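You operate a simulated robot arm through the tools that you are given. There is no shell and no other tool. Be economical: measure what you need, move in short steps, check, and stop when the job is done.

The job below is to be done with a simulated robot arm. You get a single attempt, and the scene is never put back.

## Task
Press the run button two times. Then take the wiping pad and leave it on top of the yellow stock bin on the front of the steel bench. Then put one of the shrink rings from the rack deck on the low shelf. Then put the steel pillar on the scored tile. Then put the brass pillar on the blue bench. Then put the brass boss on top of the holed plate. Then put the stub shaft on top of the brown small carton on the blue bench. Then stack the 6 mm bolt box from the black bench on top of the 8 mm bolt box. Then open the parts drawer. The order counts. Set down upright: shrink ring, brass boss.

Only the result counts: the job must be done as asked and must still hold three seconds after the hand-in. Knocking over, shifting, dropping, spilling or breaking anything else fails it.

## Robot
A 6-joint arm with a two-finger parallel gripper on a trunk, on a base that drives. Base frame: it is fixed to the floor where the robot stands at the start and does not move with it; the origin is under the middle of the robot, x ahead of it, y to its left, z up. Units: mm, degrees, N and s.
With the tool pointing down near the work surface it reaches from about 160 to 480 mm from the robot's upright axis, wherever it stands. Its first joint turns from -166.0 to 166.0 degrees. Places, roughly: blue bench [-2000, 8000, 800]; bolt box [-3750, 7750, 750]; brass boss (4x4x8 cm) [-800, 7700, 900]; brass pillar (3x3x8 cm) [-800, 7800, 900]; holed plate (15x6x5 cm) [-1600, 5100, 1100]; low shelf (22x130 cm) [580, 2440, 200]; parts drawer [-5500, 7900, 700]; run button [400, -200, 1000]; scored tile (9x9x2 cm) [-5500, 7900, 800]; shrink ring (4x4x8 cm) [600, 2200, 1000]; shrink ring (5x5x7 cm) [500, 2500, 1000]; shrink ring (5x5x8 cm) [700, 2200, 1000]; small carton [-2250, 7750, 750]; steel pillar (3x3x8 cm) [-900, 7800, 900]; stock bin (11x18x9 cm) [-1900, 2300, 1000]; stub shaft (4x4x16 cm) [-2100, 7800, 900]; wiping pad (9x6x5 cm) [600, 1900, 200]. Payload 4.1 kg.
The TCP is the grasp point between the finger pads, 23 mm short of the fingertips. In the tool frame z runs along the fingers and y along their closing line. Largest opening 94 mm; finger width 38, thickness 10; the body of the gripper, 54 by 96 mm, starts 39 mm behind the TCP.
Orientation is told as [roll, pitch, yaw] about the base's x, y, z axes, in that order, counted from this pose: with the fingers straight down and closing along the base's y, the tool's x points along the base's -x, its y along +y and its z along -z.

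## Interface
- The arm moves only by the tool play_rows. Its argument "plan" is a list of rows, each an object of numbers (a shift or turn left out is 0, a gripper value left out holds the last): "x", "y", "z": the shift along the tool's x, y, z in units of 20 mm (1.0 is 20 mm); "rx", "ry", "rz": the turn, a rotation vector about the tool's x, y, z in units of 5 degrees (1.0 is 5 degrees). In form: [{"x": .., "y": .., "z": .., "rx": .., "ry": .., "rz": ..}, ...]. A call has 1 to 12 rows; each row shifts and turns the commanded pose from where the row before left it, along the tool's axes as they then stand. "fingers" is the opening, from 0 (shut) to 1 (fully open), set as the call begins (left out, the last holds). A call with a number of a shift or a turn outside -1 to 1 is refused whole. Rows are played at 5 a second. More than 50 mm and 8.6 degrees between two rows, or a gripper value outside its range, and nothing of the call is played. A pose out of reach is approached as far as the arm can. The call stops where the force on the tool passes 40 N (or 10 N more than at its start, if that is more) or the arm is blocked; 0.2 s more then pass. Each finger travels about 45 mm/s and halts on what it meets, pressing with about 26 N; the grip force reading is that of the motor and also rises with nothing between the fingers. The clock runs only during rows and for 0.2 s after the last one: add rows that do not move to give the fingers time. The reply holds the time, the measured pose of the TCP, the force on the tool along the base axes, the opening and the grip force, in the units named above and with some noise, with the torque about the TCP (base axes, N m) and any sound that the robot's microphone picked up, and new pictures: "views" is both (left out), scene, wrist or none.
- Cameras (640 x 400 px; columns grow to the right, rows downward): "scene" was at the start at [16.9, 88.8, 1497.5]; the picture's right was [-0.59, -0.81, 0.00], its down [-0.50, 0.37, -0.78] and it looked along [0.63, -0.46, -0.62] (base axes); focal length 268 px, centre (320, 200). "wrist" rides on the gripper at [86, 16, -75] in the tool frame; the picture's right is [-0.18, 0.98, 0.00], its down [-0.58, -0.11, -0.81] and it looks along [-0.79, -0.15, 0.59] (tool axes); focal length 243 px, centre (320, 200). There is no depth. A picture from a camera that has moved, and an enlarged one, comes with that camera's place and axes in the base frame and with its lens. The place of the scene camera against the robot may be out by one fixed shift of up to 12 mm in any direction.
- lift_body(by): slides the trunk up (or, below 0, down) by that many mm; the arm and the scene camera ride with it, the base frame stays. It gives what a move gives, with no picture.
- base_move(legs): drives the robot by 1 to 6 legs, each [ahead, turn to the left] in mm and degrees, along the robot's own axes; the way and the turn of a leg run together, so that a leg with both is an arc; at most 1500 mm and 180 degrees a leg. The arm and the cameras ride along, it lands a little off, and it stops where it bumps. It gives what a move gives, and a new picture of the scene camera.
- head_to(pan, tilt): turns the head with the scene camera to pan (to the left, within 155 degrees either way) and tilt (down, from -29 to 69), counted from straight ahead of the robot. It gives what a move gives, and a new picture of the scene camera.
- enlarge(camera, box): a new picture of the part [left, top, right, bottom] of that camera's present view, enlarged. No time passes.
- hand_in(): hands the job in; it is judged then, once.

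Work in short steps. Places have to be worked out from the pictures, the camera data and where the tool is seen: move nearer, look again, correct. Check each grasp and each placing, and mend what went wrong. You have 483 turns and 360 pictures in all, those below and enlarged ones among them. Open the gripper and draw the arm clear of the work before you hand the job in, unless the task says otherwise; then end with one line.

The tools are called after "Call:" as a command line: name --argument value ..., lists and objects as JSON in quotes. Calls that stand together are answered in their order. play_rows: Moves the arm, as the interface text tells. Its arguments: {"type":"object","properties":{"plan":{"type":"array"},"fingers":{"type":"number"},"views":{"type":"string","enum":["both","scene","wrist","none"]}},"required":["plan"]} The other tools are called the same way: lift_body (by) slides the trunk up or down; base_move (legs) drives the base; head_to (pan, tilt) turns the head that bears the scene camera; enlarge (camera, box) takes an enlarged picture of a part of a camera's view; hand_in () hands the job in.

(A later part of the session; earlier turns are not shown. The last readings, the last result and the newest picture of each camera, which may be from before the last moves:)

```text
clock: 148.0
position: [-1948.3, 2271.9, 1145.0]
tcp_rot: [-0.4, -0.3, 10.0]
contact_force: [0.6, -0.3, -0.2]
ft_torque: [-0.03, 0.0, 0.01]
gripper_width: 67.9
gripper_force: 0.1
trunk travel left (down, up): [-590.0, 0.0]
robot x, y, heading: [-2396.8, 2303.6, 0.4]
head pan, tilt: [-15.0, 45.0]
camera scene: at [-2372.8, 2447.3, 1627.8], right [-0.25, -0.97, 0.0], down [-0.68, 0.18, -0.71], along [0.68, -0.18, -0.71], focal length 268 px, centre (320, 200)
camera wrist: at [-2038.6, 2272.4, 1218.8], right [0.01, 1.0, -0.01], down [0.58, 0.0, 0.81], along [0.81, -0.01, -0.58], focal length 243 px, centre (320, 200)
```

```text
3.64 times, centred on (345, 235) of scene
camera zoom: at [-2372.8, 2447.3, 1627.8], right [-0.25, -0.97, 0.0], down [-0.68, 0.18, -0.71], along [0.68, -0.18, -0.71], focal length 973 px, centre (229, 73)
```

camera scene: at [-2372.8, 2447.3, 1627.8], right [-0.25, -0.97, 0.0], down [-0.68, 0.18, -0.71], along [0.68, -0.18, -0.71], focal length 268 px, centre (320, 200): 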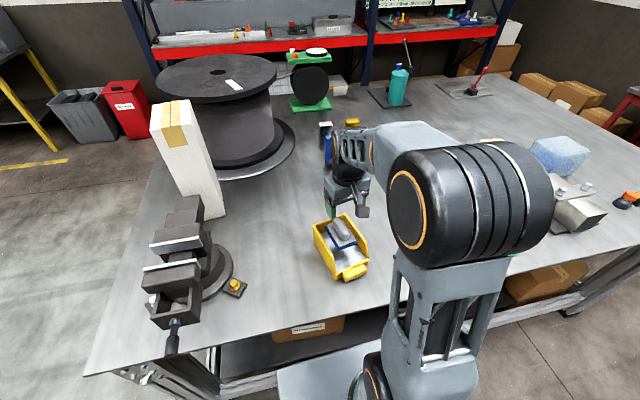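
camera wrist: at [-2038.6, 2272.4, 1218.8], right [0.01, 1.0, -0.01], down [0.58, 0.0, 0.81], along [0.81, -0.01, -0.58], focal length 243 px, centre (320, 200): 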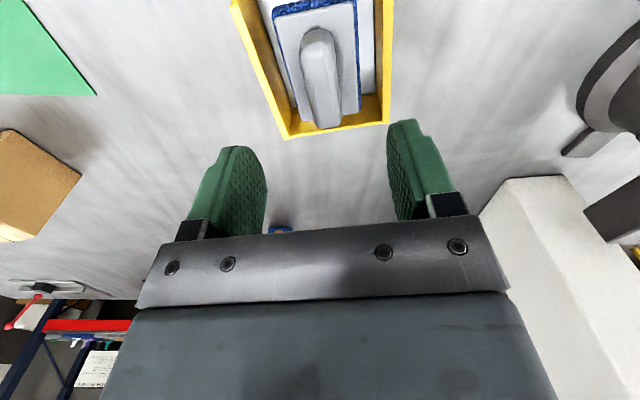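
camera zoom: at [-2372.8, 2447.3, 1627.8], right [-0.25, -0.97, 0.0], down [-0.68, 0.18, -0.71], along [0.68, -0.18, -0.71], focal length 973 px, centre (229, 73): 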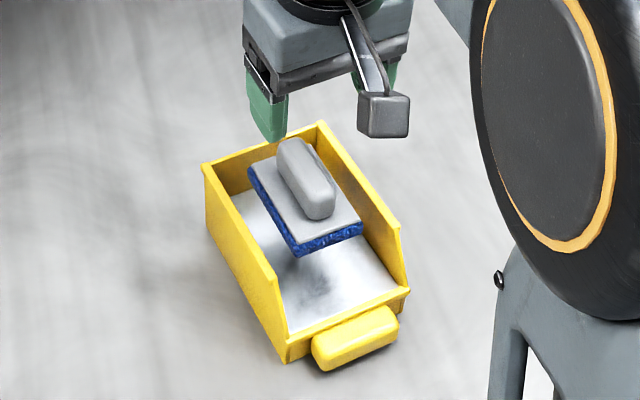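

The pad rests centred on top of the bin. Next is the shrink ring; I draw the arm in and drive back the same way to the rack.

Call:
play_rows --plan '[{"x": 1, "z": -1}, {"x": 1, "z": -1}, {"x": 1}, {"x": 1}, {"x": 1}, {"x": 1}, {"x": 1}, {"x": 1}, {"x": 0.75}]' --views "none"

Call:
base_move --legs '[[-160, 0], [0, -90.4], [1500, 0], [540, 0], [0, 90]]'

```text
clock: 150.0
position: [-2122.2, 2242.0, 1184.2]
tcp_rot: [-0.4, -0.4, 9.9]
contact_force: [0.0, 0.4, 0.6]
ft_torque: [0.03, 0.0, 0.0]
gripper_width: 67.6
gripper_force: 0.0
trunk travel left (down, up): [-590.0, 0.0]
robot x, y, heading: [-2399.0, 2305.0, 0.6]
head pan, tilt: [-15.0, 45.0]
```

```text
clock: 168.8
position: [-2280.4, 200.5, 1183.2]
tcp_rot: [-0.5, -0.4, 9.3]
contact_force: [-0.6, 0.3, -0.3]
ft_torque: [0.01, 0.01, 0.01]
gripper_width: 67.7
gripper_force: 0.0
trunk travel left (down, up): [-590.0, 0.0]
robot x, y, heading: [-2555.0, 262.2, -0.3]
head pan, tilt: [-15.0, 45.0]
camera scene: at [-2529.8, 407.6, 1627.8], right [-0.26, -0.97, 0.0], down [-0.68, 0.18, -0.71], along [0.68, -0.18, -0.71], focal length 268 px, centre (320, 200)
```

scene: 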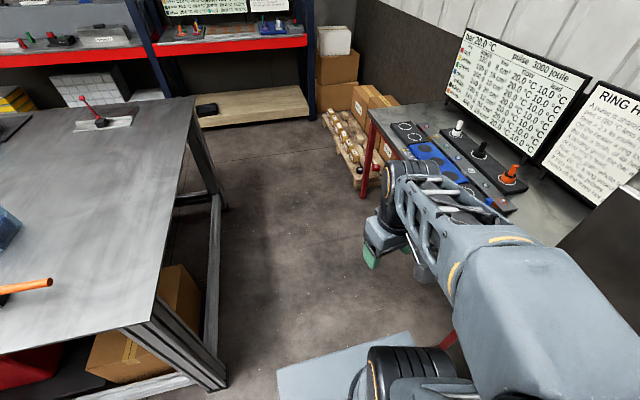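

Clear. On to the aisle and up to the ring's place.

Call:
base_move --legs '[[1500, 0], [780, 0.3], [0, 90], [1500, 0], [700, 0], [0, -90]]'

Call:
head_to --pan 0 --tilt 40

```text
clock: 198.2
position: [-11.6, 2397.6, 1183.1]
tcp_rot: [-0.5, -0.4, 9.6]
contact_force: [-0.1, 0.3, -0.3]
ft_torque: [0.02, 0.02, -0.03]
gripper_width: 67.9
gripper_force: 0.1
trunk travel left (down, up): [-590.0, 0.0]
robot x, y, heading: [-288.4, 2459.3, 0.1]
head pan, tilt: [-15.0, 45.0]
camera scene: at [-263.2, 2603.4, 1627.8], right [-0.25, -0.97, 0.0], down [-0.68, 0.18, -0.71], along [0.68, -0.18, -0.71], focal length 268 px, centre (320, 200)
```

scene: 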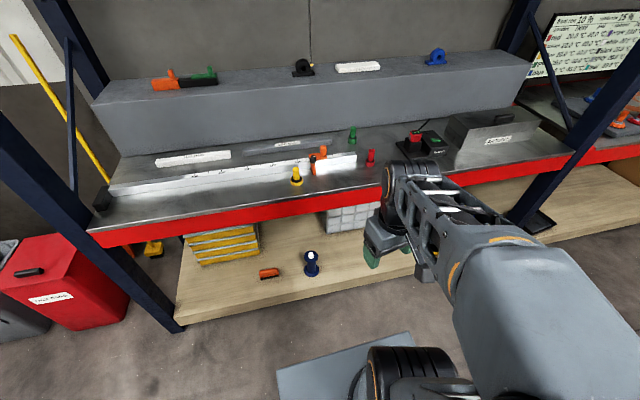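

```text
clock: 198.9
position: [-12.5, 2398.6, 1183.3]
tcp_rot: [-0.4, -0.4, 9.7]
contact_force: [1.2, 0.0, 0.4]
ft_torque: [-0.01, -0.01, 0.0]
gripper_width: 67.8
gripper_force: 0.0
trunk travel left (down, up): [-590.0, 0.0]
robot x, y, heading: [-289.1, 2459.5, 0.2]
head pan, tilt: [0.0, 40.0]
camera scene: at [-256.9, 2624.4, 1635.0], right [0.0, -1.0, 0.0], down [-0.64, 0.0, -0.77], along [0.77, 0.0, -0.64], focal length 268 px, centre (320, 200)
```

scene: 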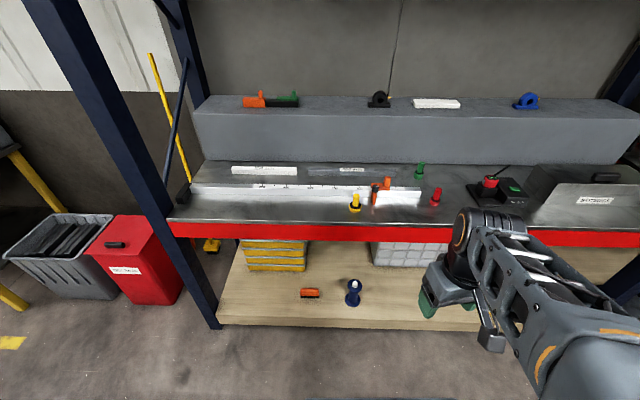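

Red ring stands free at about (579,2150). I enlarge to study it and the neighbours.

Call:
enlarge --camera "scene" --box '[330, 140, 530, 265]'

```text
3.20 times, centred on (430, 202) of scene
camera zoom: at [-256.9, 2624.4, 1635.0], right [0.0, -1.0, 0.0], down [-0.64, 0.0, -0.77], along [0.77, 0.0, -0.64], focal length 856 px, centre (-32, 192)
```

zoom: 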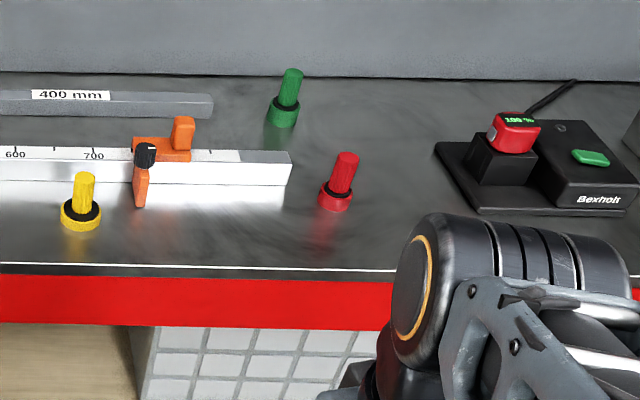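

I move to stand before the red ring: y≈2150, x≈100.

Call:
base_move --legs '[[0, -90], [300, 0], [0, 89.9], [380, 0]]'

Call:
enlarge --camera "wrist" --box '[0, 0, 640, 400]'

```text
clock: 210.6
position: [369.2, 2095.3, 1181.4]
tcp_rot: [-0.5, -0.3, 9.5]
contact_force: [-1.0, 0.7, -0.8]
ft_torque: [-0.03, -0.01, -0.02]
gripper_width: 68.0
gripper_force: 0.1
trunk travel left (down, up): [-590.0, 0.0]
robot x, y, heading: [91.7, 2155.0, -0.3]
head pan, tilt: [0.0, 40.0]
camera scene: at [126.5, 2324.5, 1635.0], right [0.0, -1.0, 0.0], down [-0.64, 0.0, -0.77], along [0.77, 0.0, -0.64], focal length 268 px, centre (320, 200)
```

scene: 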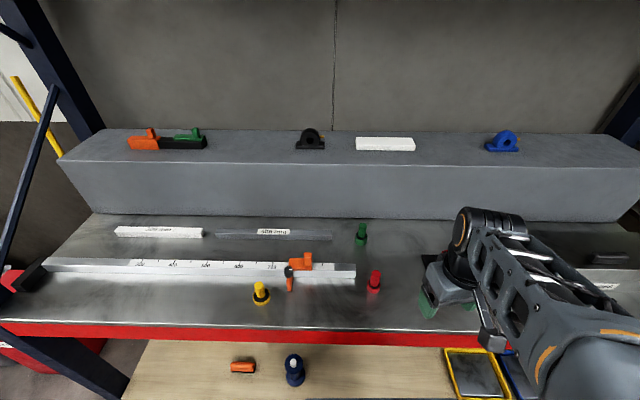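

```text
1.00 times, centred on (320, 200) of wrist (not enlarged: the box is as wide or as high as the picture)
camera zoom: at [279.2, 2097.9, 1257.2], right [0.02, 1.0, -0.01], down [0.59, -0.01, 0.81], along [0.81, -0.02, -0.59], focal length 243 px, centre (320, 200)
```

zoom: 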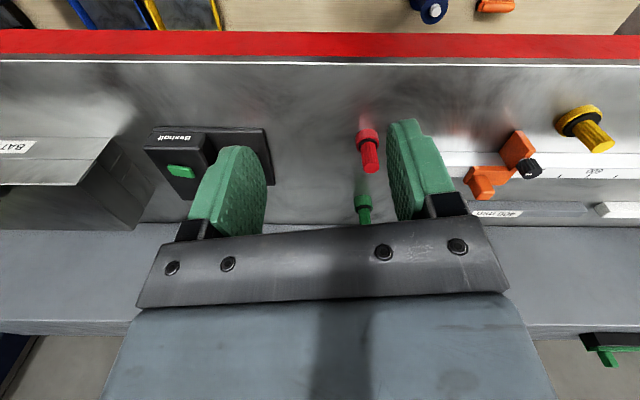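

Red ring base ≈(554,2168,930). I straighten the hand to yaw 0 and move to above it, stopping short in x for a look.

Call:
play_rows --plan '[{"rz": 0.95}, {"rz": 0.95}, {"x": -1, "y": 0.45}, {"x": -1, "y": 0.45}, {"x": -1, "y": 0.45}, {"x": -1, "y": 0.45}, {"x": -1, "y": 0.45}, {"x": -1, "y": 0.45}, {"x": -1, "y": 0.45}, {"x": -1, "y": 0.45}, {"z": 1}, {"z": 1}]'

```text
clock: 213.2
position: [529.5, 2166.9, 1143.3]
tcp_rot: [-0.4, -0.6, -0.2]
contact_force: [0.1, 0.7, 0.7]
ft_torque: [0.02, 0.02, 0.02]
gripper_width: 67.8
gripper_force: 0.1
trunk travel left (down, up): [-590.0, 0.0]
robot x, y, heading: [90.4, 2159.7, -0.1]
head pan, tilt: [0.0, 40.0]
camera scene: at [126.0, 2324.5, 1635.1], right [0.0, -1.0, 0.0], down [-0.64, 0.0, -0.77], along [0.77, 0.0, -0.64], focal length 268 px, centre (320, 200)
camera wrist: at [441.2, 2183.2, 1217.9], right [0.19, 0.98, -0.01], down [0.57, -0.1, 0.81], along [0.8, -0.15, -0.58], focal length 243 px, centre (320, 200)
```

scene: 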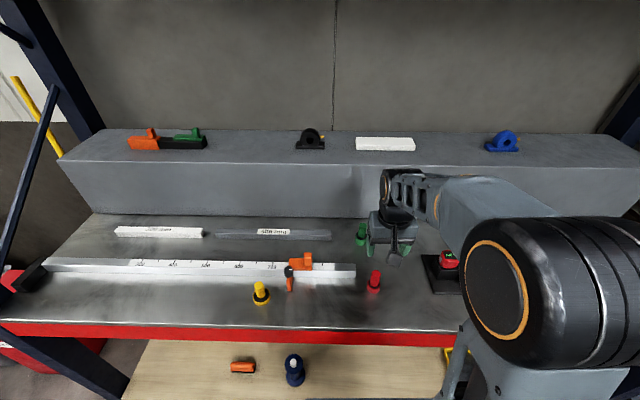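
wrist: 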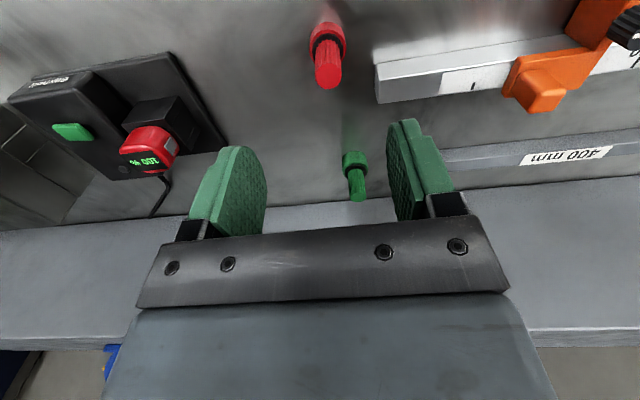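

Ring centre refined to (552,2169). I narrow the fingers to 47 mm (rail end is near), align, and descend to z≈1040, then check.

Call:
play_rows --plan '[{"x": -1, "y": 0.1}, {"x": -0.15, "rx": -0.08, "ry": 0.1}, {"z": 1}, {"z": 1}, {"z": 1}, {"z": 1}, {"z": 1}, {}]' --fingers 0.5

```text
clock: 215.0
position: [551.2, 2170.8, 1043.4]
tcp_rot: [0.0, 0.0, -0.1]
contact_force: [0.0, -0.2, -0.5]
ft_torque: [-0.04, 0.0, 0.03]
gripper_width: 47.0
gripper_force: 0.0
trunk travel left (down, up): [-590.0, 0.0]
robot x, y, heading: [92.5, 2155.0, -0.3]
head pan, tilt: [0.0, 40.0]
camera scene: at [126.0, 2324.5, 1635.0], right [0.0, -1.0, 0.0], down [-0.64, 0.0, -0.77], along [0.77, 0.0, -0.64], focal length 268 px, centre (320, 200)
camera wrist: at [463.9, 2185.4, 1119.0], right [0.19, 0.98, 0.0], down [0.58, -0.11, 0.81], along [0.79, -0.15, -0.59], focal length 243 px, centre (320, 200)
```

scene: 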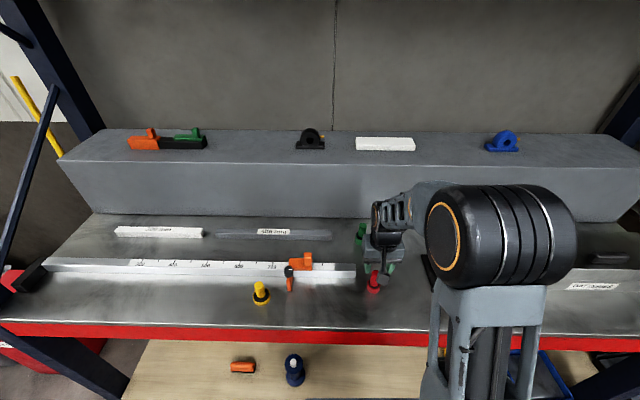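
wrist: 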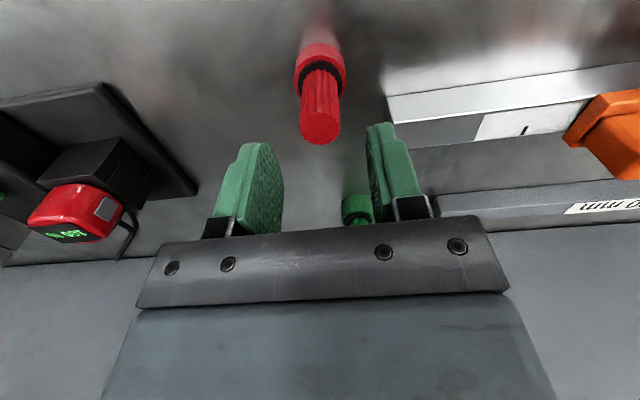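

Aligned. I lower to z≈990 around the handle and close.

Call:
play_rows --plan '[{"z": 1, "x": 0.08}, {"z": 1}, {"z": 0.6}, {}]' --views "wrist"

```text
clock: 216.0
position: [550.3, 2170.4, 991.3]
tcp_rot: [0.0, 0.1, -0.1]
contact_force: [-0.6, -0.3, -0.1]
ft_torque: [0.01, -0.03, -0.03]
gripper_width: 47.1
gripper_force: 0.0
trunk travel left (down, up): [-590.0, 0.0]
robot x, y, heading: [91.8, 2161.1, -0.0]
head pan, tilt: [0.0, 40.0]
camera wrist: at [462.7, 2185.5, 1066.3], right [0.19, 0.98, 0.0], down [0.58, -0.11, 0.81], along [0.79, -0.15, -0.59], focal length 243 px, centre (320, 200)
```

wrist: 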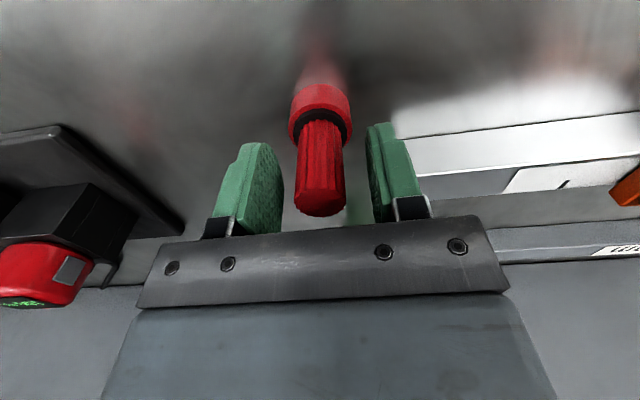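

I lower 6 mm more, then close on the handle.

Call:
play_rows --plan '[{"z": 0.3}, {}]' --views "none"

Call:
play_rows --plan '[{}, {}, {}, {}]' --fingers 0 --views "wrist"

```text
clock: 216.6
position: [550.5, 2169.7, 986.1]
tcp_rot: [-0.1, 0.0, -0.1]
contact_force: [-0.1, 0.3, 0.0]
ft_torque: [0.01, -0.02, -0.02]
gripper_width: 47.0
gripper_force: 0.0
trunk travel left (down, up): [-590.0, 0.0]
robot x, y, heading: [92.7, 2155.6, -0.2]
head pan, tilt: [0.0, 40.0]
```

```text
clock: 217.6
position: [549.6, 2169.0, 986.2]
tcp_rot: [0.0, 0.0, -0.1]
contact_force: [0.3, -0.1, -1.2]
ft_torque: [0.0, 0.03, 0.01]
gripper_width: 24.4
gripper_force: 25.4
trunk travel left (down, up): [-590.0, 0.0]
robot x, y, heading: [95.6, 2160.4, -0.1]
head pan, tilt: [0.0, 40.0]
camera wrist: at [462.8, 2185.4, 1060.6], right [0.19, 0.98, 0.0], down [0.58, -0.11, 0.81], along [0.79, -0.15, -0.59], focal length 243 px, centre (320, 200)
```

wrist: 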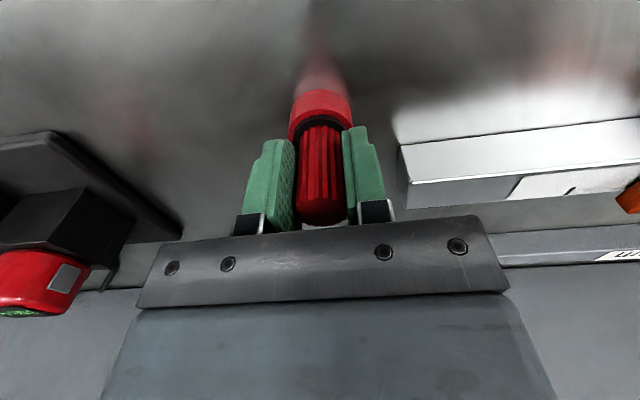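

Gripped (24.4 mm). I lift straight up and draw back.

Call:
play_rows --plan '[{"z": -0.5}, {"z": -1}, {"z": -1}, {"z": -1}, {"z": -1}, {"z": -1}, {"z": -1}, {"z": -1}]' --views "wrist"

Call:
play_rows --plan '[{"x": 1}, {"x": 1}, {"x": 1}, {"x": 1}, {"x": 1}, {"x": 1}, {"x": 1}, {"x": 1}, {"x": 1}]' --views "none"

```text
clock: 219.4
position: [549.0, 2168.7, 1135.7]
tcp_rot: [-0.1, 0.2, -0.1]
contact_force: [0.4, 1.0, -0.8]
ft_torque: [0.02, -0.02, 0.02]
gripper_width: 24.3
gripper_force: 25.7
trunk travel left (down, up): [-590.0, 0.0]
robot x, y, heading: [91.9, 2160.0, -0.1]
head pan, tilt: [0.0, 40.0]
camera wrist: at [462.5, 2184.7, 1210.7], right [0.19, 0.98, 0.0], down [0.58, -0.11, 0.81], along [0.79, -0.15, -0.59], focal length 243 px, centre (320, 200)
```

wrist: 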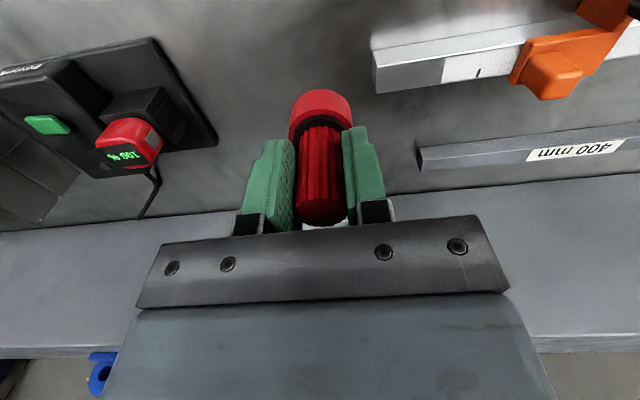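

```text
clock: 221.4
position: [370.2, 2170.4, 1137.3]
tcp_rot: [0.0, -0.1, -0.2]
contact_force: [0.7, 0.2, -1.1]
ft_torque: [-0.03, -0.02, 0.01]
gripper_width: 24.5
gripper_force: 26.1
trunk travel left (down, up): [-590.0, 0.0]
robot x, y, heading: [88.9, 2159.4, -0.5]
head pan, tilt: [0.0, 40.0]
```

Now the low shelf: I back away, lower the trunk fully, and drive in again with the arm under the deck level; target spot (560,2165), free of things.

Call:
base_move --legs '[[-330, 0.3]]'

Call:
lift_body --by -400

Call:
lift_body --by -190

Call:
base_move --legs '[[300, 0]]'

```text
clock: 223.6
position: [41.8, 2171.1, 1135.5]
tcp_rot: [0.0, 0.0, 0.0]
contact_force: [-0.4, 0.1, -1.0]
ft_torque: [0.0, -0.03, -0.01]
gripper_width: 24.5
gripper_force: 26.0
trunk travel left (down, up): [-590.0, 0.0]
robot x, y, heading: [-233.6, 2155.7, 0.1]
head pan, tilt: [0.0, 40.0]
camera scene: at [-204.3, 2324.3, 1635.0], right [0.0, -1.0, 0.0], down [-0.64, 0.0, -0.77], along [0.77, 0.0, -0.64], focal length 268 px, centre (320, 200)
```

scene: 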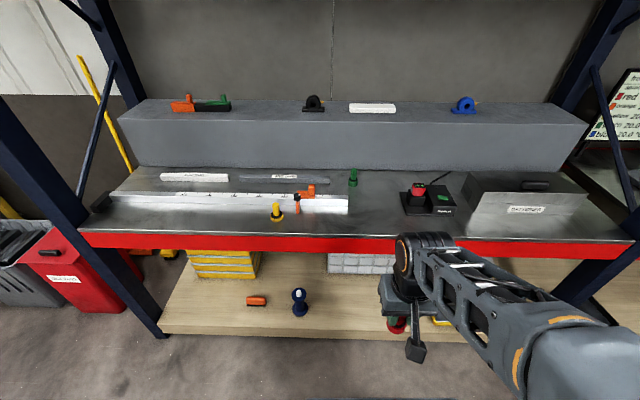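

```text
clock: 227.4
position: [42.3, 2170.5, 735.1]
tcp_rot: [-0.1, 0.0, 0.3]
contact_force: [-0.3, -0.5, -1.5]
ft_torque: [0.02, -0.01, 0.02]
gripper_width: 24.5
gripper_force: 25.4
trunk travel left (down, up): [-190.0, 400.0]
robot x, y, heading: [-236.8, 2160.4, 0.2]
head pan, tilt: [0.0, 40.0]
```

```text
clock: 229.5
position: [43.1, 2170.2, 546.3]
tcp_rot: [0.1, 0.0, 0.2]
contact_force: [-0.1, -0.2, -0.5]
ft_torque: [0.06, -0.02, -0.01]
gripper_width: 24.2
gripper_force: 25.5
trunk travel left (down, up): [0.0, 590.0]
robot x, y, heading: [-232.1, 2158.5, 0.1]
head pan, tilt: [0.0, 40.0]
```

```text
clock: 231.6
position: [341.2, 2172.3, 546.7]
tcp_rot: [0.0, 0.1, 0.3]
contact_force: [0.7, -0.1, -1.5]
ft_torque: [-0.01, -0.01, 0.02]
gripper_width: 24.3
gripper_force: 26.2
trunk travel left (down, up): [0.0, 590.0]
robot x, y, heading: [64.5, 2158.5, 0.6]
head pan, tilt: [0.0, 40.0]
camera scene: at [95.5, 2325.5, 1045.0], right [0.01, -1.0, 0.0], down [-0.64, 0.0, -0.77], along [0.77, 0.0, -0.64], focal length 268 px, centre (320, 200)
```

scene: 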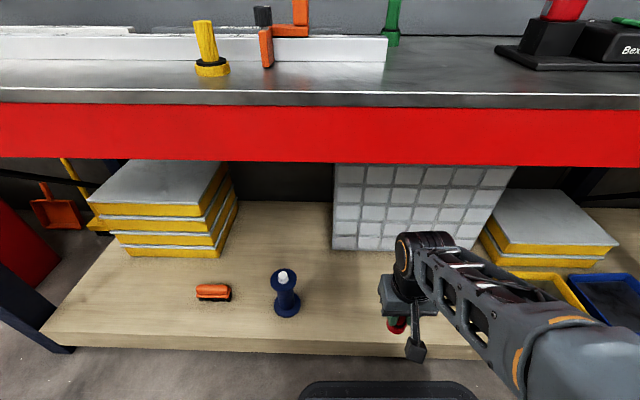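

I extend forward and down under the deck.

Call:
play_rows --plan '[{"x": -1}, {"x": -1}, {"x": -1}, {"x": -1, "z": 1}, {"x": -1, "z": 1}, {"x": -1, "z": 1}, {"x": -1, "z": 1}, {"x": -1, "z": 1}, {"x": -1, "z": 1}, {"x": -1, "z": 1}, {"x": -1, "z": 1}]'

```text
clock: 234.0
position: [560.8, 2174.3, 384.8]
tcp_rot: [-0.1, 0.0, 0.3]
contact_force: [0.2, 0.3, -0.6]
ft_torque: [0.0, -0.04, 0.01]
gripper_width: 24.4
gripper_force: 25.4
trunk travel left (down, up): [0.0, 590.0]
robot x, y, heading: [62.8, 2162.2, 0.2]
head pan, tilt: [0.0, 40.0]
camera scene: at [95.4, 2325.5, 1045.1], right [0.01, -1.0, 0.0], down [-0.64, 0.0, -0.77], along [0.77, 0.0, -0.64], focal length 268 px, centre (320, 200)
camera wrist: at [473.0, 2188.5, 459.9], right [0.18, 0.98, 0.0], down [0.58, -0.11, 0.81], along [0.79, -0.14, -0.59], focal length 243 px, centre (320, 200)
```

scene: 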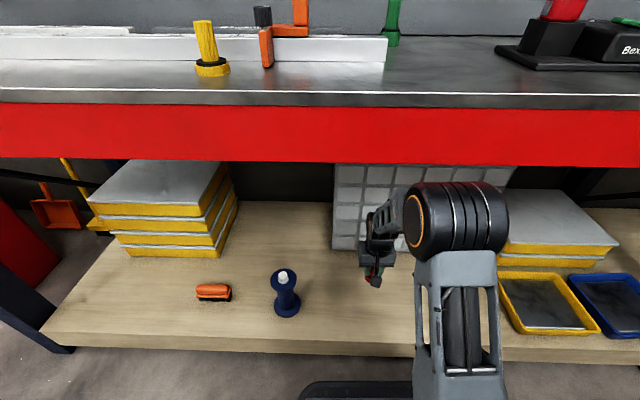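
wrist: 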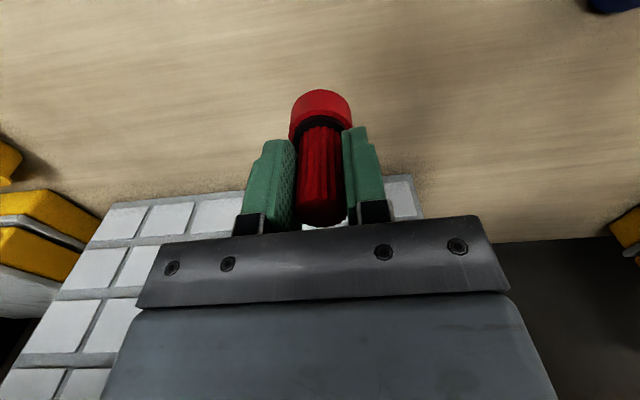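

Clear floor of shelf below. I descend to ~273, then in 2 mm steps.

Call:
play_rows --plan '[{"z": 1}, {"z": 1}, {"z": 1}, {"z": 1}, {"z": 1}, {"z": 0.5}, {}]' --views "wrist"

Call:
play_rows --plan '[{"z": 0.1}, {"z": 0.1}, {"z": 0.1}, {"z": 0.1}, {"z": 0.1}]' --views "wrist"

```text
clock: 235.6
position: [562.0, 2172.7, 277.0]
tcp_rot: [0.0, -0.1, 0.3]
contact_force: [0.0, 0.7, -1.1]
ft_torque: [0.0, -0.01, 0.0]
gripper_width: 24.2
gripper_force: 25.6
trunk travel left (down, up): [0.0, 590.0]
robot x, y, heading: [59.2, 2160.3, 0.1]
head pan, tilt: [0.0, 40.0]
camera wrist: at [473.8, 2188.3, 350.6], right [0.18, 0.98, 0.0], down [0.58, -0.11, 0.81], along [0.79, -0.14, -0.59], focal length 243 px, centre (320, 200)
```

wrist: 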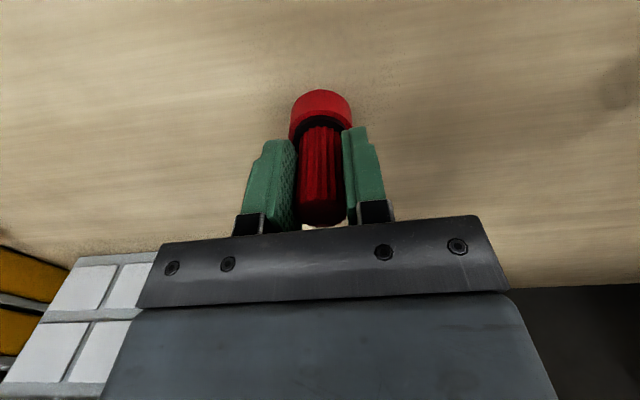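

```text
clock: 236.8
position: [561.1, 2172.9, 265.3]
tcp_rot: [0.0, 0.1, 0.4]
contact_force: [0.8, -0.5, -1.0]
ft_torque: [0.02, -0.02, 0.01]
gripper_width: 24.5
gripper_force: 26.1
trunk travel left (down, up): [0.0, 590.0]
robot x, y, heading: [66.2, 2160.6, 0.4]
head pan, tilt: [0.0, 40.0]
camera wrist: at [473.8, 2188.6, 340.5], right [0.18, 0.98, 0.0], down [0.58, -0.11, 0.81], along [0.79, -0.14, -0.59], focal length 243 px, centre (320, 200)
```

wrist: 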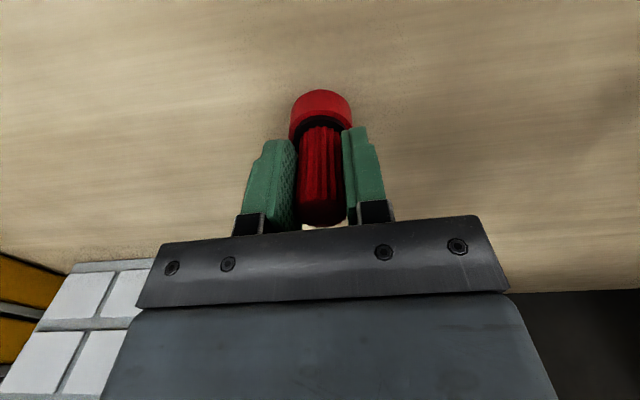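

No contact yet; further 2 mm steps.

Call:
play_rows --plan '[{"z": 0.1}, {"z": 0.1}, {"z": 0.1}]' --views "none"

Call:
play_rows --plan '[{"z": 0.1}, {"z": 0.1}]' --views "none"

Call:
play_rows --plan '[{"z": 0.1}, {"z": 0.1}]' --views "none"

```text
clock: 237.6
position: [563.5, 2173.6, 261.3]
tcp_rot: [0.0, 0.0, 0.3]
contact_force: [-0.7, -0.2, -1.1]
ft_torque: [0.0, 0.0, 0.02]
gripper_width: 24.5
gripper_force: 25.7
trunk travel left (down, up): [0.0, 590.0]
robot x, y, heading: [61.6, 2160.6, 0.1]
head pan, tilt: [0.0, 40.0]
```

```text
clock: 238.2
position: [561.1, 2173.3, 256.2]
tcp_rot: [0.0, -0.1, 0.3]
contact_force: [0.5, -0.5, -1.1]
ft_torque: [-0.01, 0.01, -0.05]
gripper_width: 24.4
gripper_force: 26.0
trunk travel left (down, up): [0.0, 590.0]
robot x, y, heading: [64.3, 2161.3, 0.2]
head pan, tilt: [0.0, 40.0]
```

```text
clock: 238.8
position: [561.3, 2171.9, 252.0]
tcp_rot: [0.0, 0.0, 0.2]
contact_force: [0.6, 0.2, -1.0]
ft_torque: [0.03, -0.03, 0.01]
gripper_width: 24.3
gripper_force: 25.6
trunk travel left (down, up): [0.0, 590.0]
robot x, y, heading: [62.9, 2162.2, 0.4]
head pan, tilt: [0.0, 40.0]
```

Still free; continue.

Call:
play_rows --plan '[{"z": 0.1}, {"z": 0.1}]' --views "none"

Call:
play_rows --plan '[{"z": 0.1}, {"z": 0.1}]' --views "wrist"

```text
clock: 239.4
position: [561.4, 2172.4, 248.3]
tcp_rot: [0.0, -0.1, 0.3]
contact_force: [0.2, -0.9, -2.2]
ft_torque: [-0.04, -0.02, -0.02]
gripper_width: 24.5
gripper_force: 25.8
trunk travel left (down, up): [0.0, 590.0]
robot x, y, heading: [60.0, 2156.8, 0.3]
head pan, tilt: [0.0, 40.0]
```

```text
clock: 240.0
position: [561.7, 2172.9, 245.5]
tcp_rot: [0.0, 0.0, 0.3]
contact_force: [-6.7, 0.5, 18.5]
ft_torque: [0.02, 0.53, -0.03]
gripper_width: 24.3
gripper_force: 26.2
trunk travel left (down, up): [0.0, 590.0]
robot x, y, heading: [61.6, 2160.4, 0.5]
head pan, tilt: [0.0, 40.0]
camera wrist: at [473.5, 2188.5, 320.2], right [0.18, 0.98, 0.0], down [0.58, -0.11, 0.81], along [0.79, -0.14, -0.59], focal length 243 px, centre (320, 200)
```

wrist: 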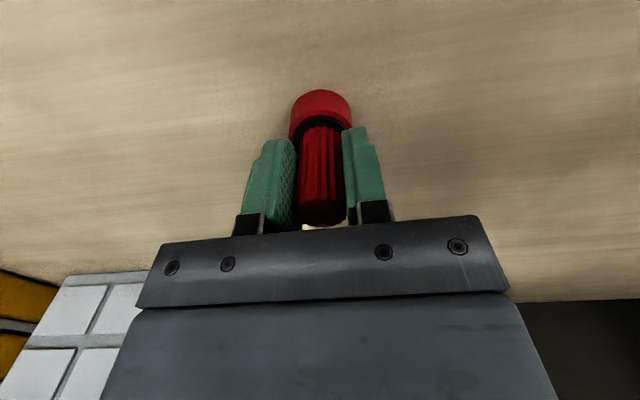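

Contact: ring is on the shelf. I ease up 1 mm and open the fingers, then rise.

Call:
play_rows --plan '[{"z": -0.08}, {}]' --views "none"

Call:
play_rows --plan '[{}, {}, {}]' --fingers 0.5 --views "wrist"

Call:
play_rows --plan '[{"z": -0.5}, {"z": -1}, {"z": -1}, {"z": -1}, {"z": -1}, {"z": -1}]' --views "wrist"

```text
clock: 240.6
position: [562.6, 2173.1, 245.9]
tcp_rot: [0.0, 0.0, 0.3]
contact_force: [-0.4, 0.0, 4.8]
ft_torque: [0.09, 0.08, 0.03]
gripper_width: 24.2
gripper_force: 26.0
trunk travel left (down, up): [0.0, 590.0]
robot x, y, heading: [60.1, 2162.0, 0.3]
head pan, tilt: [0.0, 40.0]
```

```text
clock: 241.4
position: [561.7, 2173.8, 246.0]
tcp_rot: [0.0, 0.0, 0.4]
contact_force: [0.9, -0.2, 0.5]
ft_torque: [0.0, -0.02, -0.01]
gripper_width: 47.3
gripper_force: 0.1
trunk travel left (down, up): [0.0, 590.0]
robot x, y, heading: [66.0, 2159.7, 0.1]
head pan, tilt: [0.0, 40.0]
camera wrist: at [473.8, 2188.4, 320.4], right [0.18, 0.98, 0.0], down [0.58, -0.11, 0.81], along [0.79, -0.14, -0.59], focal length 243 px, centre (320, 200)
```

wrist: 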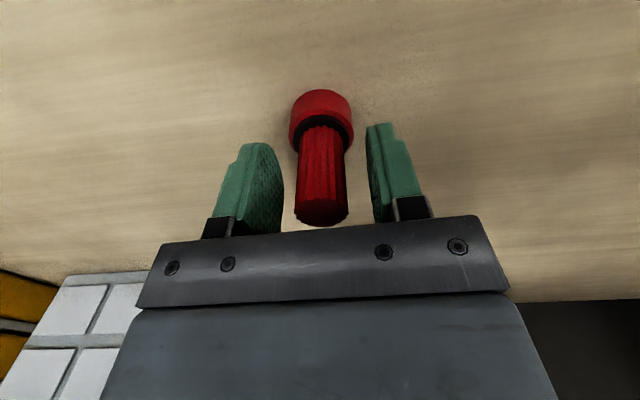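

```text
clock: 242.8
position: [561.1, 2173.9, 357.0]
tcp_rot: [0.0, 0.2, 0.3]
contact_force: [0.1, -0.7, -0.1]
ft_torque: [0.01, 0.02, 0.0]
gripper_width: 47.1
gripper_force: 0.0
trunk travel left (down, up): [0.0, 590.0]
robot x, y, heading: [59.9, 2162.4, 0.5]
head pan, tilt: [0.0, 40.0]
camera wrist: at [472.8, 2188.6, 431.2], right [0.18, 0.98, 0.0], down [0.58, -0.11, 0.81], along [0.79, -0.14, -0.59], focal length 243 px, centre (320, 200)
```

wrist: 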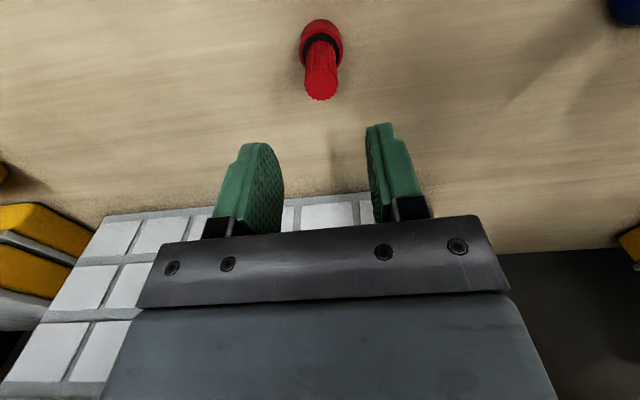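

The ring stands upright on the low shelf. I back out, raise the trunk, tuck the arm, and head along the aisle toward the far benches.

Call:
base_move --legs '[[-310, 0]]'

Call:
lift_body --by 400

Call:
lift_body --by 190

Call:
play_rows --plan '[{"z": -1, "x": 1}, {"z": -1, "x": 1}, {"z": -1, "x": 1}, {"z": -1, "x": 1}, {"z": -1, "x": 1}, {"z": -1, "x": 1}, {"z": -1, "x": 1}, {"z": -1, "x": 1}, {"z": -1, "x": 1}, {"z": -1, "x": 1}, {"z": -1, "x": 1}]' --views "none"

Call:
base_move --legs '[[0, 89.8], [1500, 0], [900, 0]]'

Call:
head_to --pan 15 --tilt 15

```text
clock: 244.8
position: [251.6, 2170.9, 356.0]
tcp_rot: [0.0, -0.1, 0.2]
contact_force: [-0.1, 0.3, 0.4]
ft_torque: [0.03, 0.0, 0.01]
gripper_width: 47.1
gripper_force: 0.1
trunk travel left (down, up): [0.0, 590.0]
robot x, y, heading: [-247.3, 2158.3, 0.3]
head pan, tilt: [0.0, 40.0]
camera scene: at [-212.9, 2324.3, 1045.0], right [0.0, -1.0, 0.0], down [-0.64, 0.0, -0.77], along [0.77, 0.0, -0.64], focal length 268 px, centre (320, 200)
```

scene: 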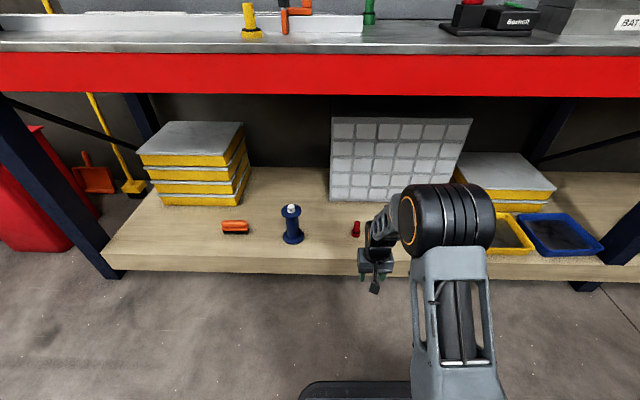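

```text
clock: 248.7
position: [251.4, 2170.6, 756.6]
tcp_rot: [-0.1, 0.0, 0.2]
contact_force: [0.2, -0.2, 0.8]
ft_torque: [-0.01, 0.02, 0.01]
gripper_width: 47.0
gripper_force: 0.0
trunk travel left (down, up): [-400.0, 190.0]
robot x, y, heading: [-247.9, 2159.6, 0.1]
head pan, tilt: [0.0, 40.0]
```

```text
clock: 250.8
position: [252.7, 2170.6, 947.5]
tcp_rot: [0.0, -0.1, 0.1]
contact_force: [0.3, 0.3, -0.4]
ft_torque: [0.01, 0.0, 0.02]
gripper_width: 47.0
gripper_force: 0.0
trunk travel left (down, up): [-590.0, 0.0]
robot x, y, heading: [-245.2, 2160.0, 0.1]
head pan, tilt: [0.0, 40.0]
```

```text
clock: 253.2
position: [32.1, 2171.1, 1165.3]
tcp_rot: [0.0, 0.2, 0.2]
contact_force: [-0.5, 0.4, 0.8]
ft_torque: [0.0, -0.01, 0.02]
gripper_width: 47.1
gripper_force: 0.1
trunk travel left (down, up): [-590.0, 0.0]
robot x, y, heading: [-243.1, 2160.2, 0.2]
head pan, tilt: [0.0, 40.0]
```

```text
clock: 268.8
position: [-245.5, 4857.0, 1166.5]
tcp_rot: [0.1, 0.0, 89.6]
contact_force: [0.8, -0.5, -0.3]
ft_torque: [-0.02, 0.01, -0.01]
gripper_width: 47.3
gripper_force: 0.1
trunk travel left (down, up): [-590.0, 0.0]
robot x, y, heading: [-235.9, 4576.5, 89.5]
head pan, tilt: [0.0, 40.0]
camera scene: at [-394.0, 4602.0, 1635.0], right [1.0, -0.01, 0.0], down [0.0, -0.64, -0.77], along [0.01, 0.77, -0.64], focal length 268 px, centre (320, 200)
```

scene: 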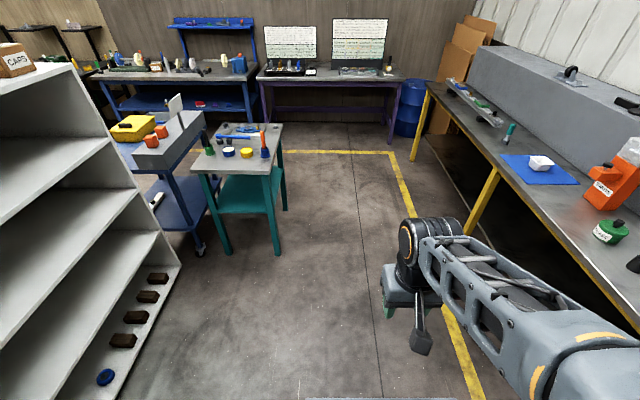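

```text
clock: 269.7
position: [-244.2, 4854.3, 1165.9]
tcp_rot: [-0.1, 0.0, 89.6]
contact_force: [0.0, -0.4, 0.7]
ft_torque: [-0.02, -0.01, 0.0]
gripper_width: 47.0
gripper_force: 0.1
trunk travel left (down, up): [-590.0, 0.0]
robot x, y, heading: [-238.3, 4575.3, 89.6]
head pan, tilt: [15.0, 15.0]
camera scene: at [-418.1, 4607.1, 1674.5], right [0.97, 0.25, 0.0], down [0.07, -0.25, -0.97], along [-0.24, 0.93, -0.26], focal length 268 px, centre (320, 200)
```

scene: 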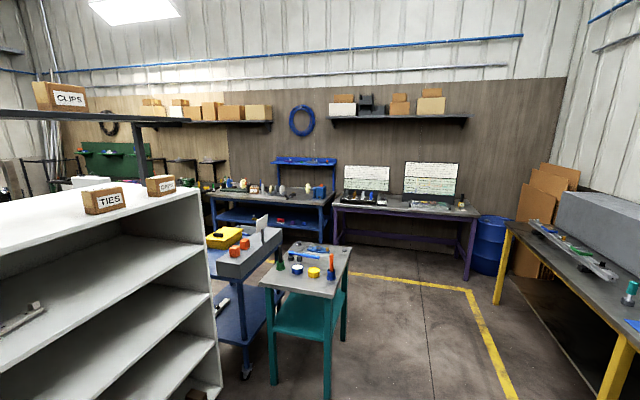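

I enlarge the far purple bench, the cabinet shelf (holed plate), and the teal table.

Call:
enlarge --camera "scene" --box '[330, 150, 490, 250]'

Call:
enlarge --camera "scene" --box '[180, 150, 340, 250]'

Call:
enlarge --camera "scene" --box '[0, 200, 240, 350]'

```text
4.00 times, centred on (410, 200) of scene
camera zoom: at [-418.1, 4607.1, 1674.5], right [0.97, 0.25, 0.0], down [0.07, -0.25, -0.97], along [-0.24, 0.93, -0.26], focal length 1070 px, centre (-40, 200)
```

zoom: 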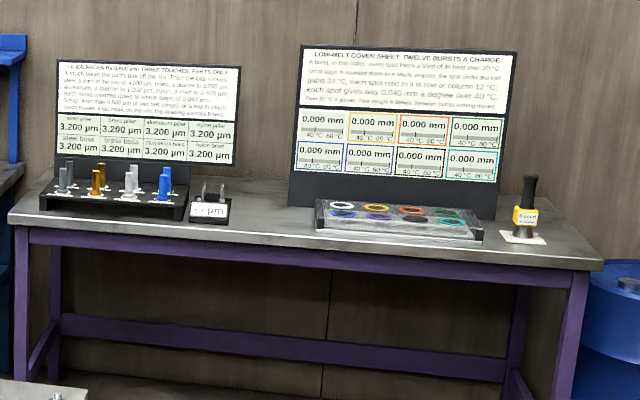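

```text
4.00 times, centred on (260, 200) of scene
camera zoom: at [-418.1, 4607.1, 1674.5], right [0.97, 0.25, 0.0], down [0.07, -0.25, -0.97], along [-0.24, 0.93, -0.26], focal length 1070 px, centre (560, 200)
```

zoom: 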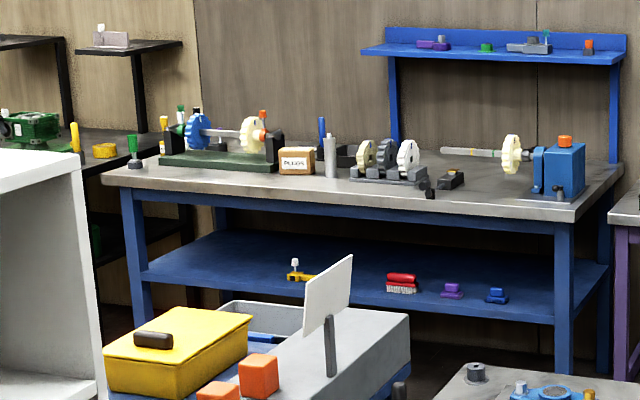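

```text
2.67 times, centred on (120, 275) of scene
camera zoom: at [-418.1, 4607.1, 1674.5], right [0.97, 0.25, 0.0], down [0.07, -0.25, -0.97], along [-0.24, 0.93, -0.26], focal length 713 px, centre (853, 0)
```

zoom: 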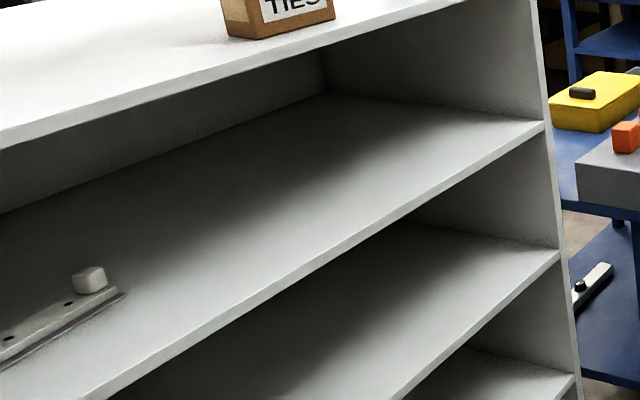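

Found: the pillar tray on the purple bench, the stub shaft standing by the PLUGS carton on the blue bench, the holed plate inside the white cabinet. I drive to the purple bench, passing the teal table (x≤-630).

Call:
base_move --legs '[[0, 0.4], [1500, 0], [780, 0], [0, 90], [610, 0], [0, -90]]'

Call:
head_to --pan 0 --tilt 35

```text
clock: 291.9
position: [-856.8, 7128.0, 1165.6]
tcp_rot: [0.0, 0.0, 90.0]
contact_force: [-0.3, -0.6, 1.1]
ft_torque: [0.02, -0.02, 0.02]
gripper_width: 47.2
gripper_force: 0.0
trunk travel left (down, up): [-590.0, 0.0]
robot x, y, heading: [-845.9, 6849.1, 90.0]
head pan, tilt: [15.0, 15.0]
camera scene: at [-1028.6, 6877.5, 1674.6], right [0.97, 0.26, 0.0], down [0.07, -0.25, -0.97], along [-0.25, 0.93, -0.26], focal length 268 px, centre (320, 200)
```

scene: 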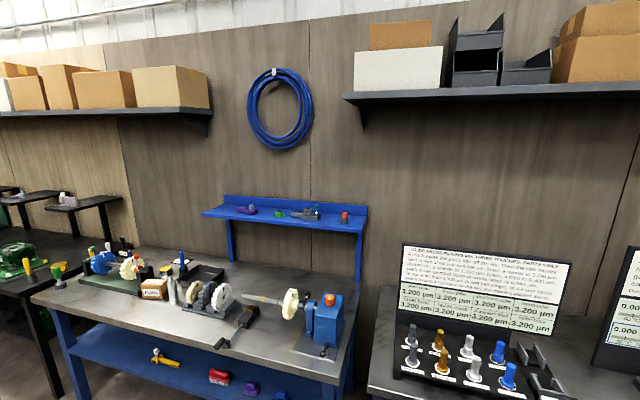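

```text
clock: 292.7
position: [-856.3, 7126.9, 1165.5]
tcp_rot: [0.0, 0.0, 90.0]
contact_force: [1.4, -0.8, 1.3]
ft_torque: [0.02, 0.01, 0.01]
gripper_width: 47.0
gripper_force: 0.1
trunk travel left (down, up): [-590.0, 0.0]
robot x, y, heading: [-845.5, 6847.5, 89.8]
head pan, tilt: [0.0, 35.0]
camera scene: at [-1004.5, 6875.3, 1642.7], right [1.0, 0.0, 0.0], down [0.0, -0.57, -0.82], along [0.0, 0.82, -0.57], focal length 268 px, centre (320, 200)
```

scene: 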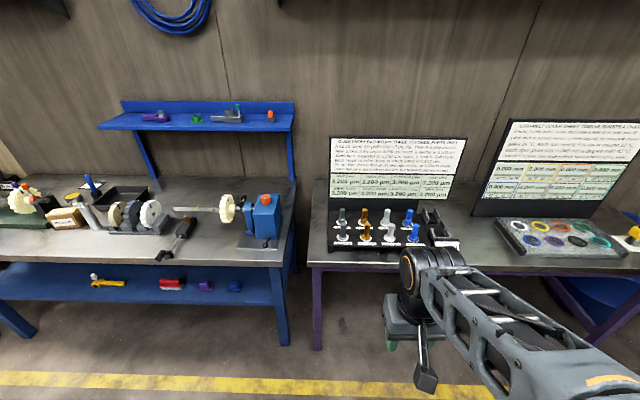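

Tray: steel pillar ≈(-912,7789), brass pillar ≈(-806,7789), brass boss ≈(-818,7705); bench edge y≈7580. I enlarge to tell the pieces apart.

Call:
enlarge --camera "scene" --box '[315, 130, 475, 260]'

```text
3.08 times, centred on (395, 195) of scene
camera zoom: at [-1004.5, 6875.3, 1642.7], right [1.0, 0.0, 0.0], down [0.0, -0.57, -0.82], along [0.0, 0.82, -0.57], focal length 823 px, centre (89, 215)
```

zoom: 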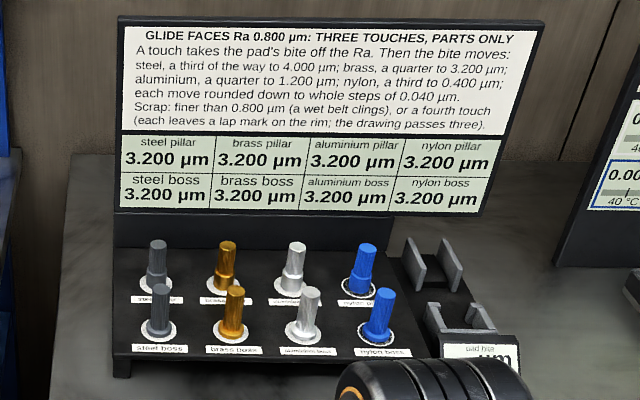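

The back row is pillars, the front row bosses, as labelled. I drive close to the bench edge.

Call:
base_move --legs '[[445, 0]]'

Call:
enlarge --camera "wrist" --box '[0, 0, 640, 400]'

```text
clock: 295.4
position: [-854.9, 7572.3, 1164.7]
tcp_rot: [0.1, 0.1, 89.9]
contact_force: [0.1, 0.3, 0.4]
ft_torque: [-0.02, 0.01, 0.0]
gripper_width: 47.0
gripper_force: 0.1
trunk travel left (down, up): [-590.0, 0.0]
robot x, y, heading: [-849.3, 7294.3, 89.9]
head pan, tilt: [0.0, 35.0]
camera scene: at [-1004.2, 7320.5, 1642.6], right [1.0, 0.0, 0.0], down [0.0, -0.57, -0.82], along [0.0, 0.82, -0.57], focal length 268 px, centre (320, 200)
```

scene: 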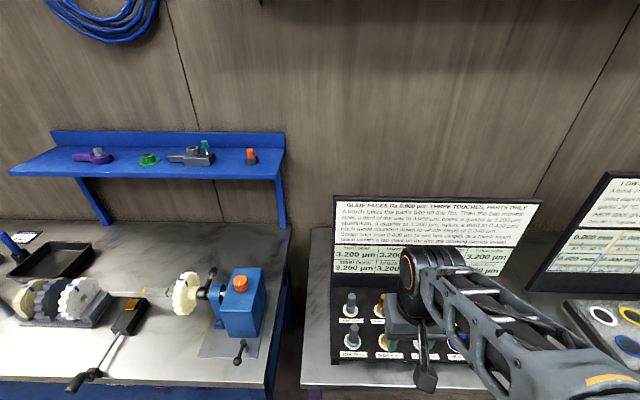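

```text
1.00 times, centred on (320, 200) of wrist (not enlarged: the box is as wide or as high as the picture)
camera zoom: at [-873.9, 7484.8, 1240.5], right [-0.98, 0.19, 0.0], down [0.11, 0.58, 0.81], along [0.15, 0.79, -0.59], focal length 243 px, centre (320, 200)
```

zoom: 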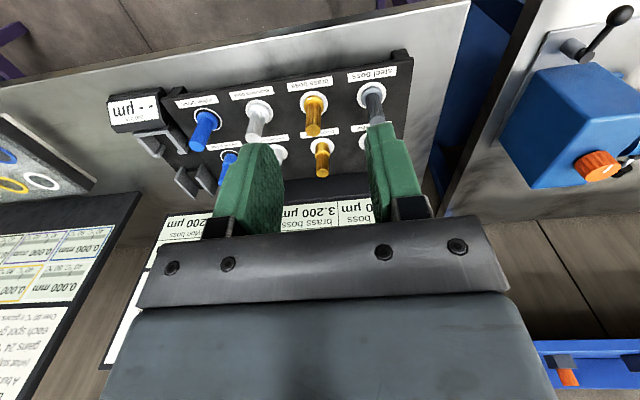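

I enlarge the scene view for the steel pillar's place.

Call:
enlarge --camera "scene" --box '[320, 250, 440, 370]'

```text
3.33 times, centred on (380, 310) of scene
camera zoom: at [-1004.2, 7320.5, 1642.6], right [1.0, 0.0, 0.0], down [0.0, -0.57, -0.82], along [0.0, 0.82, -0.57], focal length 892 px, centre (120, -167)
```

zoom: 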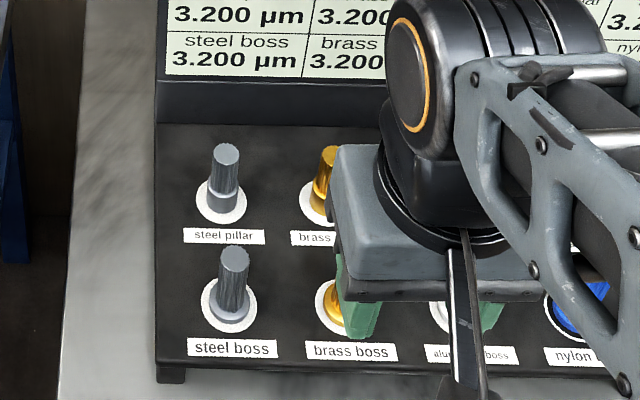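

Steel pillar ≈(-909,7795±15). I move the hand to (-909,7740), z≈1105 to see it from close.

Call:
play_rows --plan '[{"x": -1, "y": 0.34}, {"x": -1, "y": 0.34}, {"x": -1, "y": 0.34}, {"x": -1, "y": 0.34}, {"x": -1, "y": 0.34}, {"x": -1, "y": 0.34}, {"x": -1, "y": 0.34}, {"x": -1, "y": 0.34}, {"z": 1}, {"z": 1}, {"z": 1}]'

```text
clock: 297.8
position: [-911.1, 7731.7, 1105.3]
tcp_rot: [0.0, 0.0, 89.9]
contact_force: [-0.6, -0.5, -0.8]
ft_torque: [0.01, -0.02, -0.01]
gripper_width: 47.3
gripper_force: 0.0
trunk travel left (down, up): [-590.0, 0.0]
robot x, y, heading: [-842.9, 7292.1, 89.8]
head pan, tilt: [0.0, 35.0]
camera scene: at [-1004.3, 7320.3, 1642.6], right [1.0, 0.0, 0.0], down [0.0, -0.57, -0.82], along [0.0, 0.82, -0.57], focal length 268 px, centre (320, 200)
camera wrist: at [-928.1, 7644.3, 1180.4], right [-0.98, 0.19, 0.0], down [0.11, 0.58, 0.81], along [0.15, 0.79, -0.59], focal length 243 px, centre (320, 200)
```

scene: 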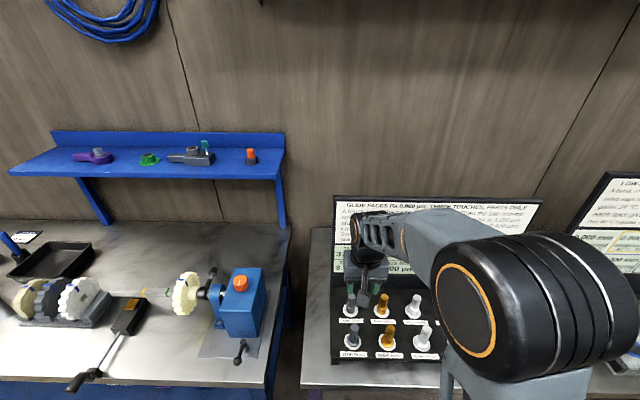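
wrist: 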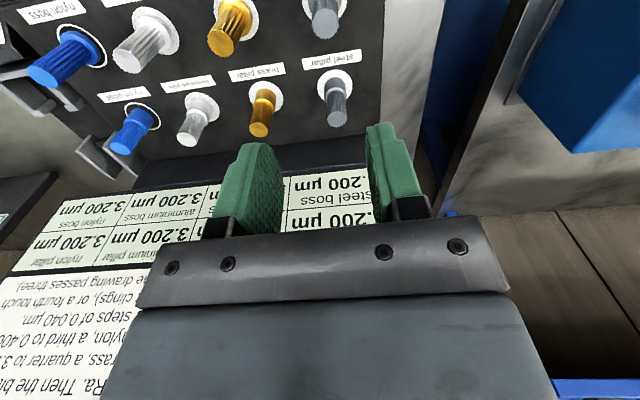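

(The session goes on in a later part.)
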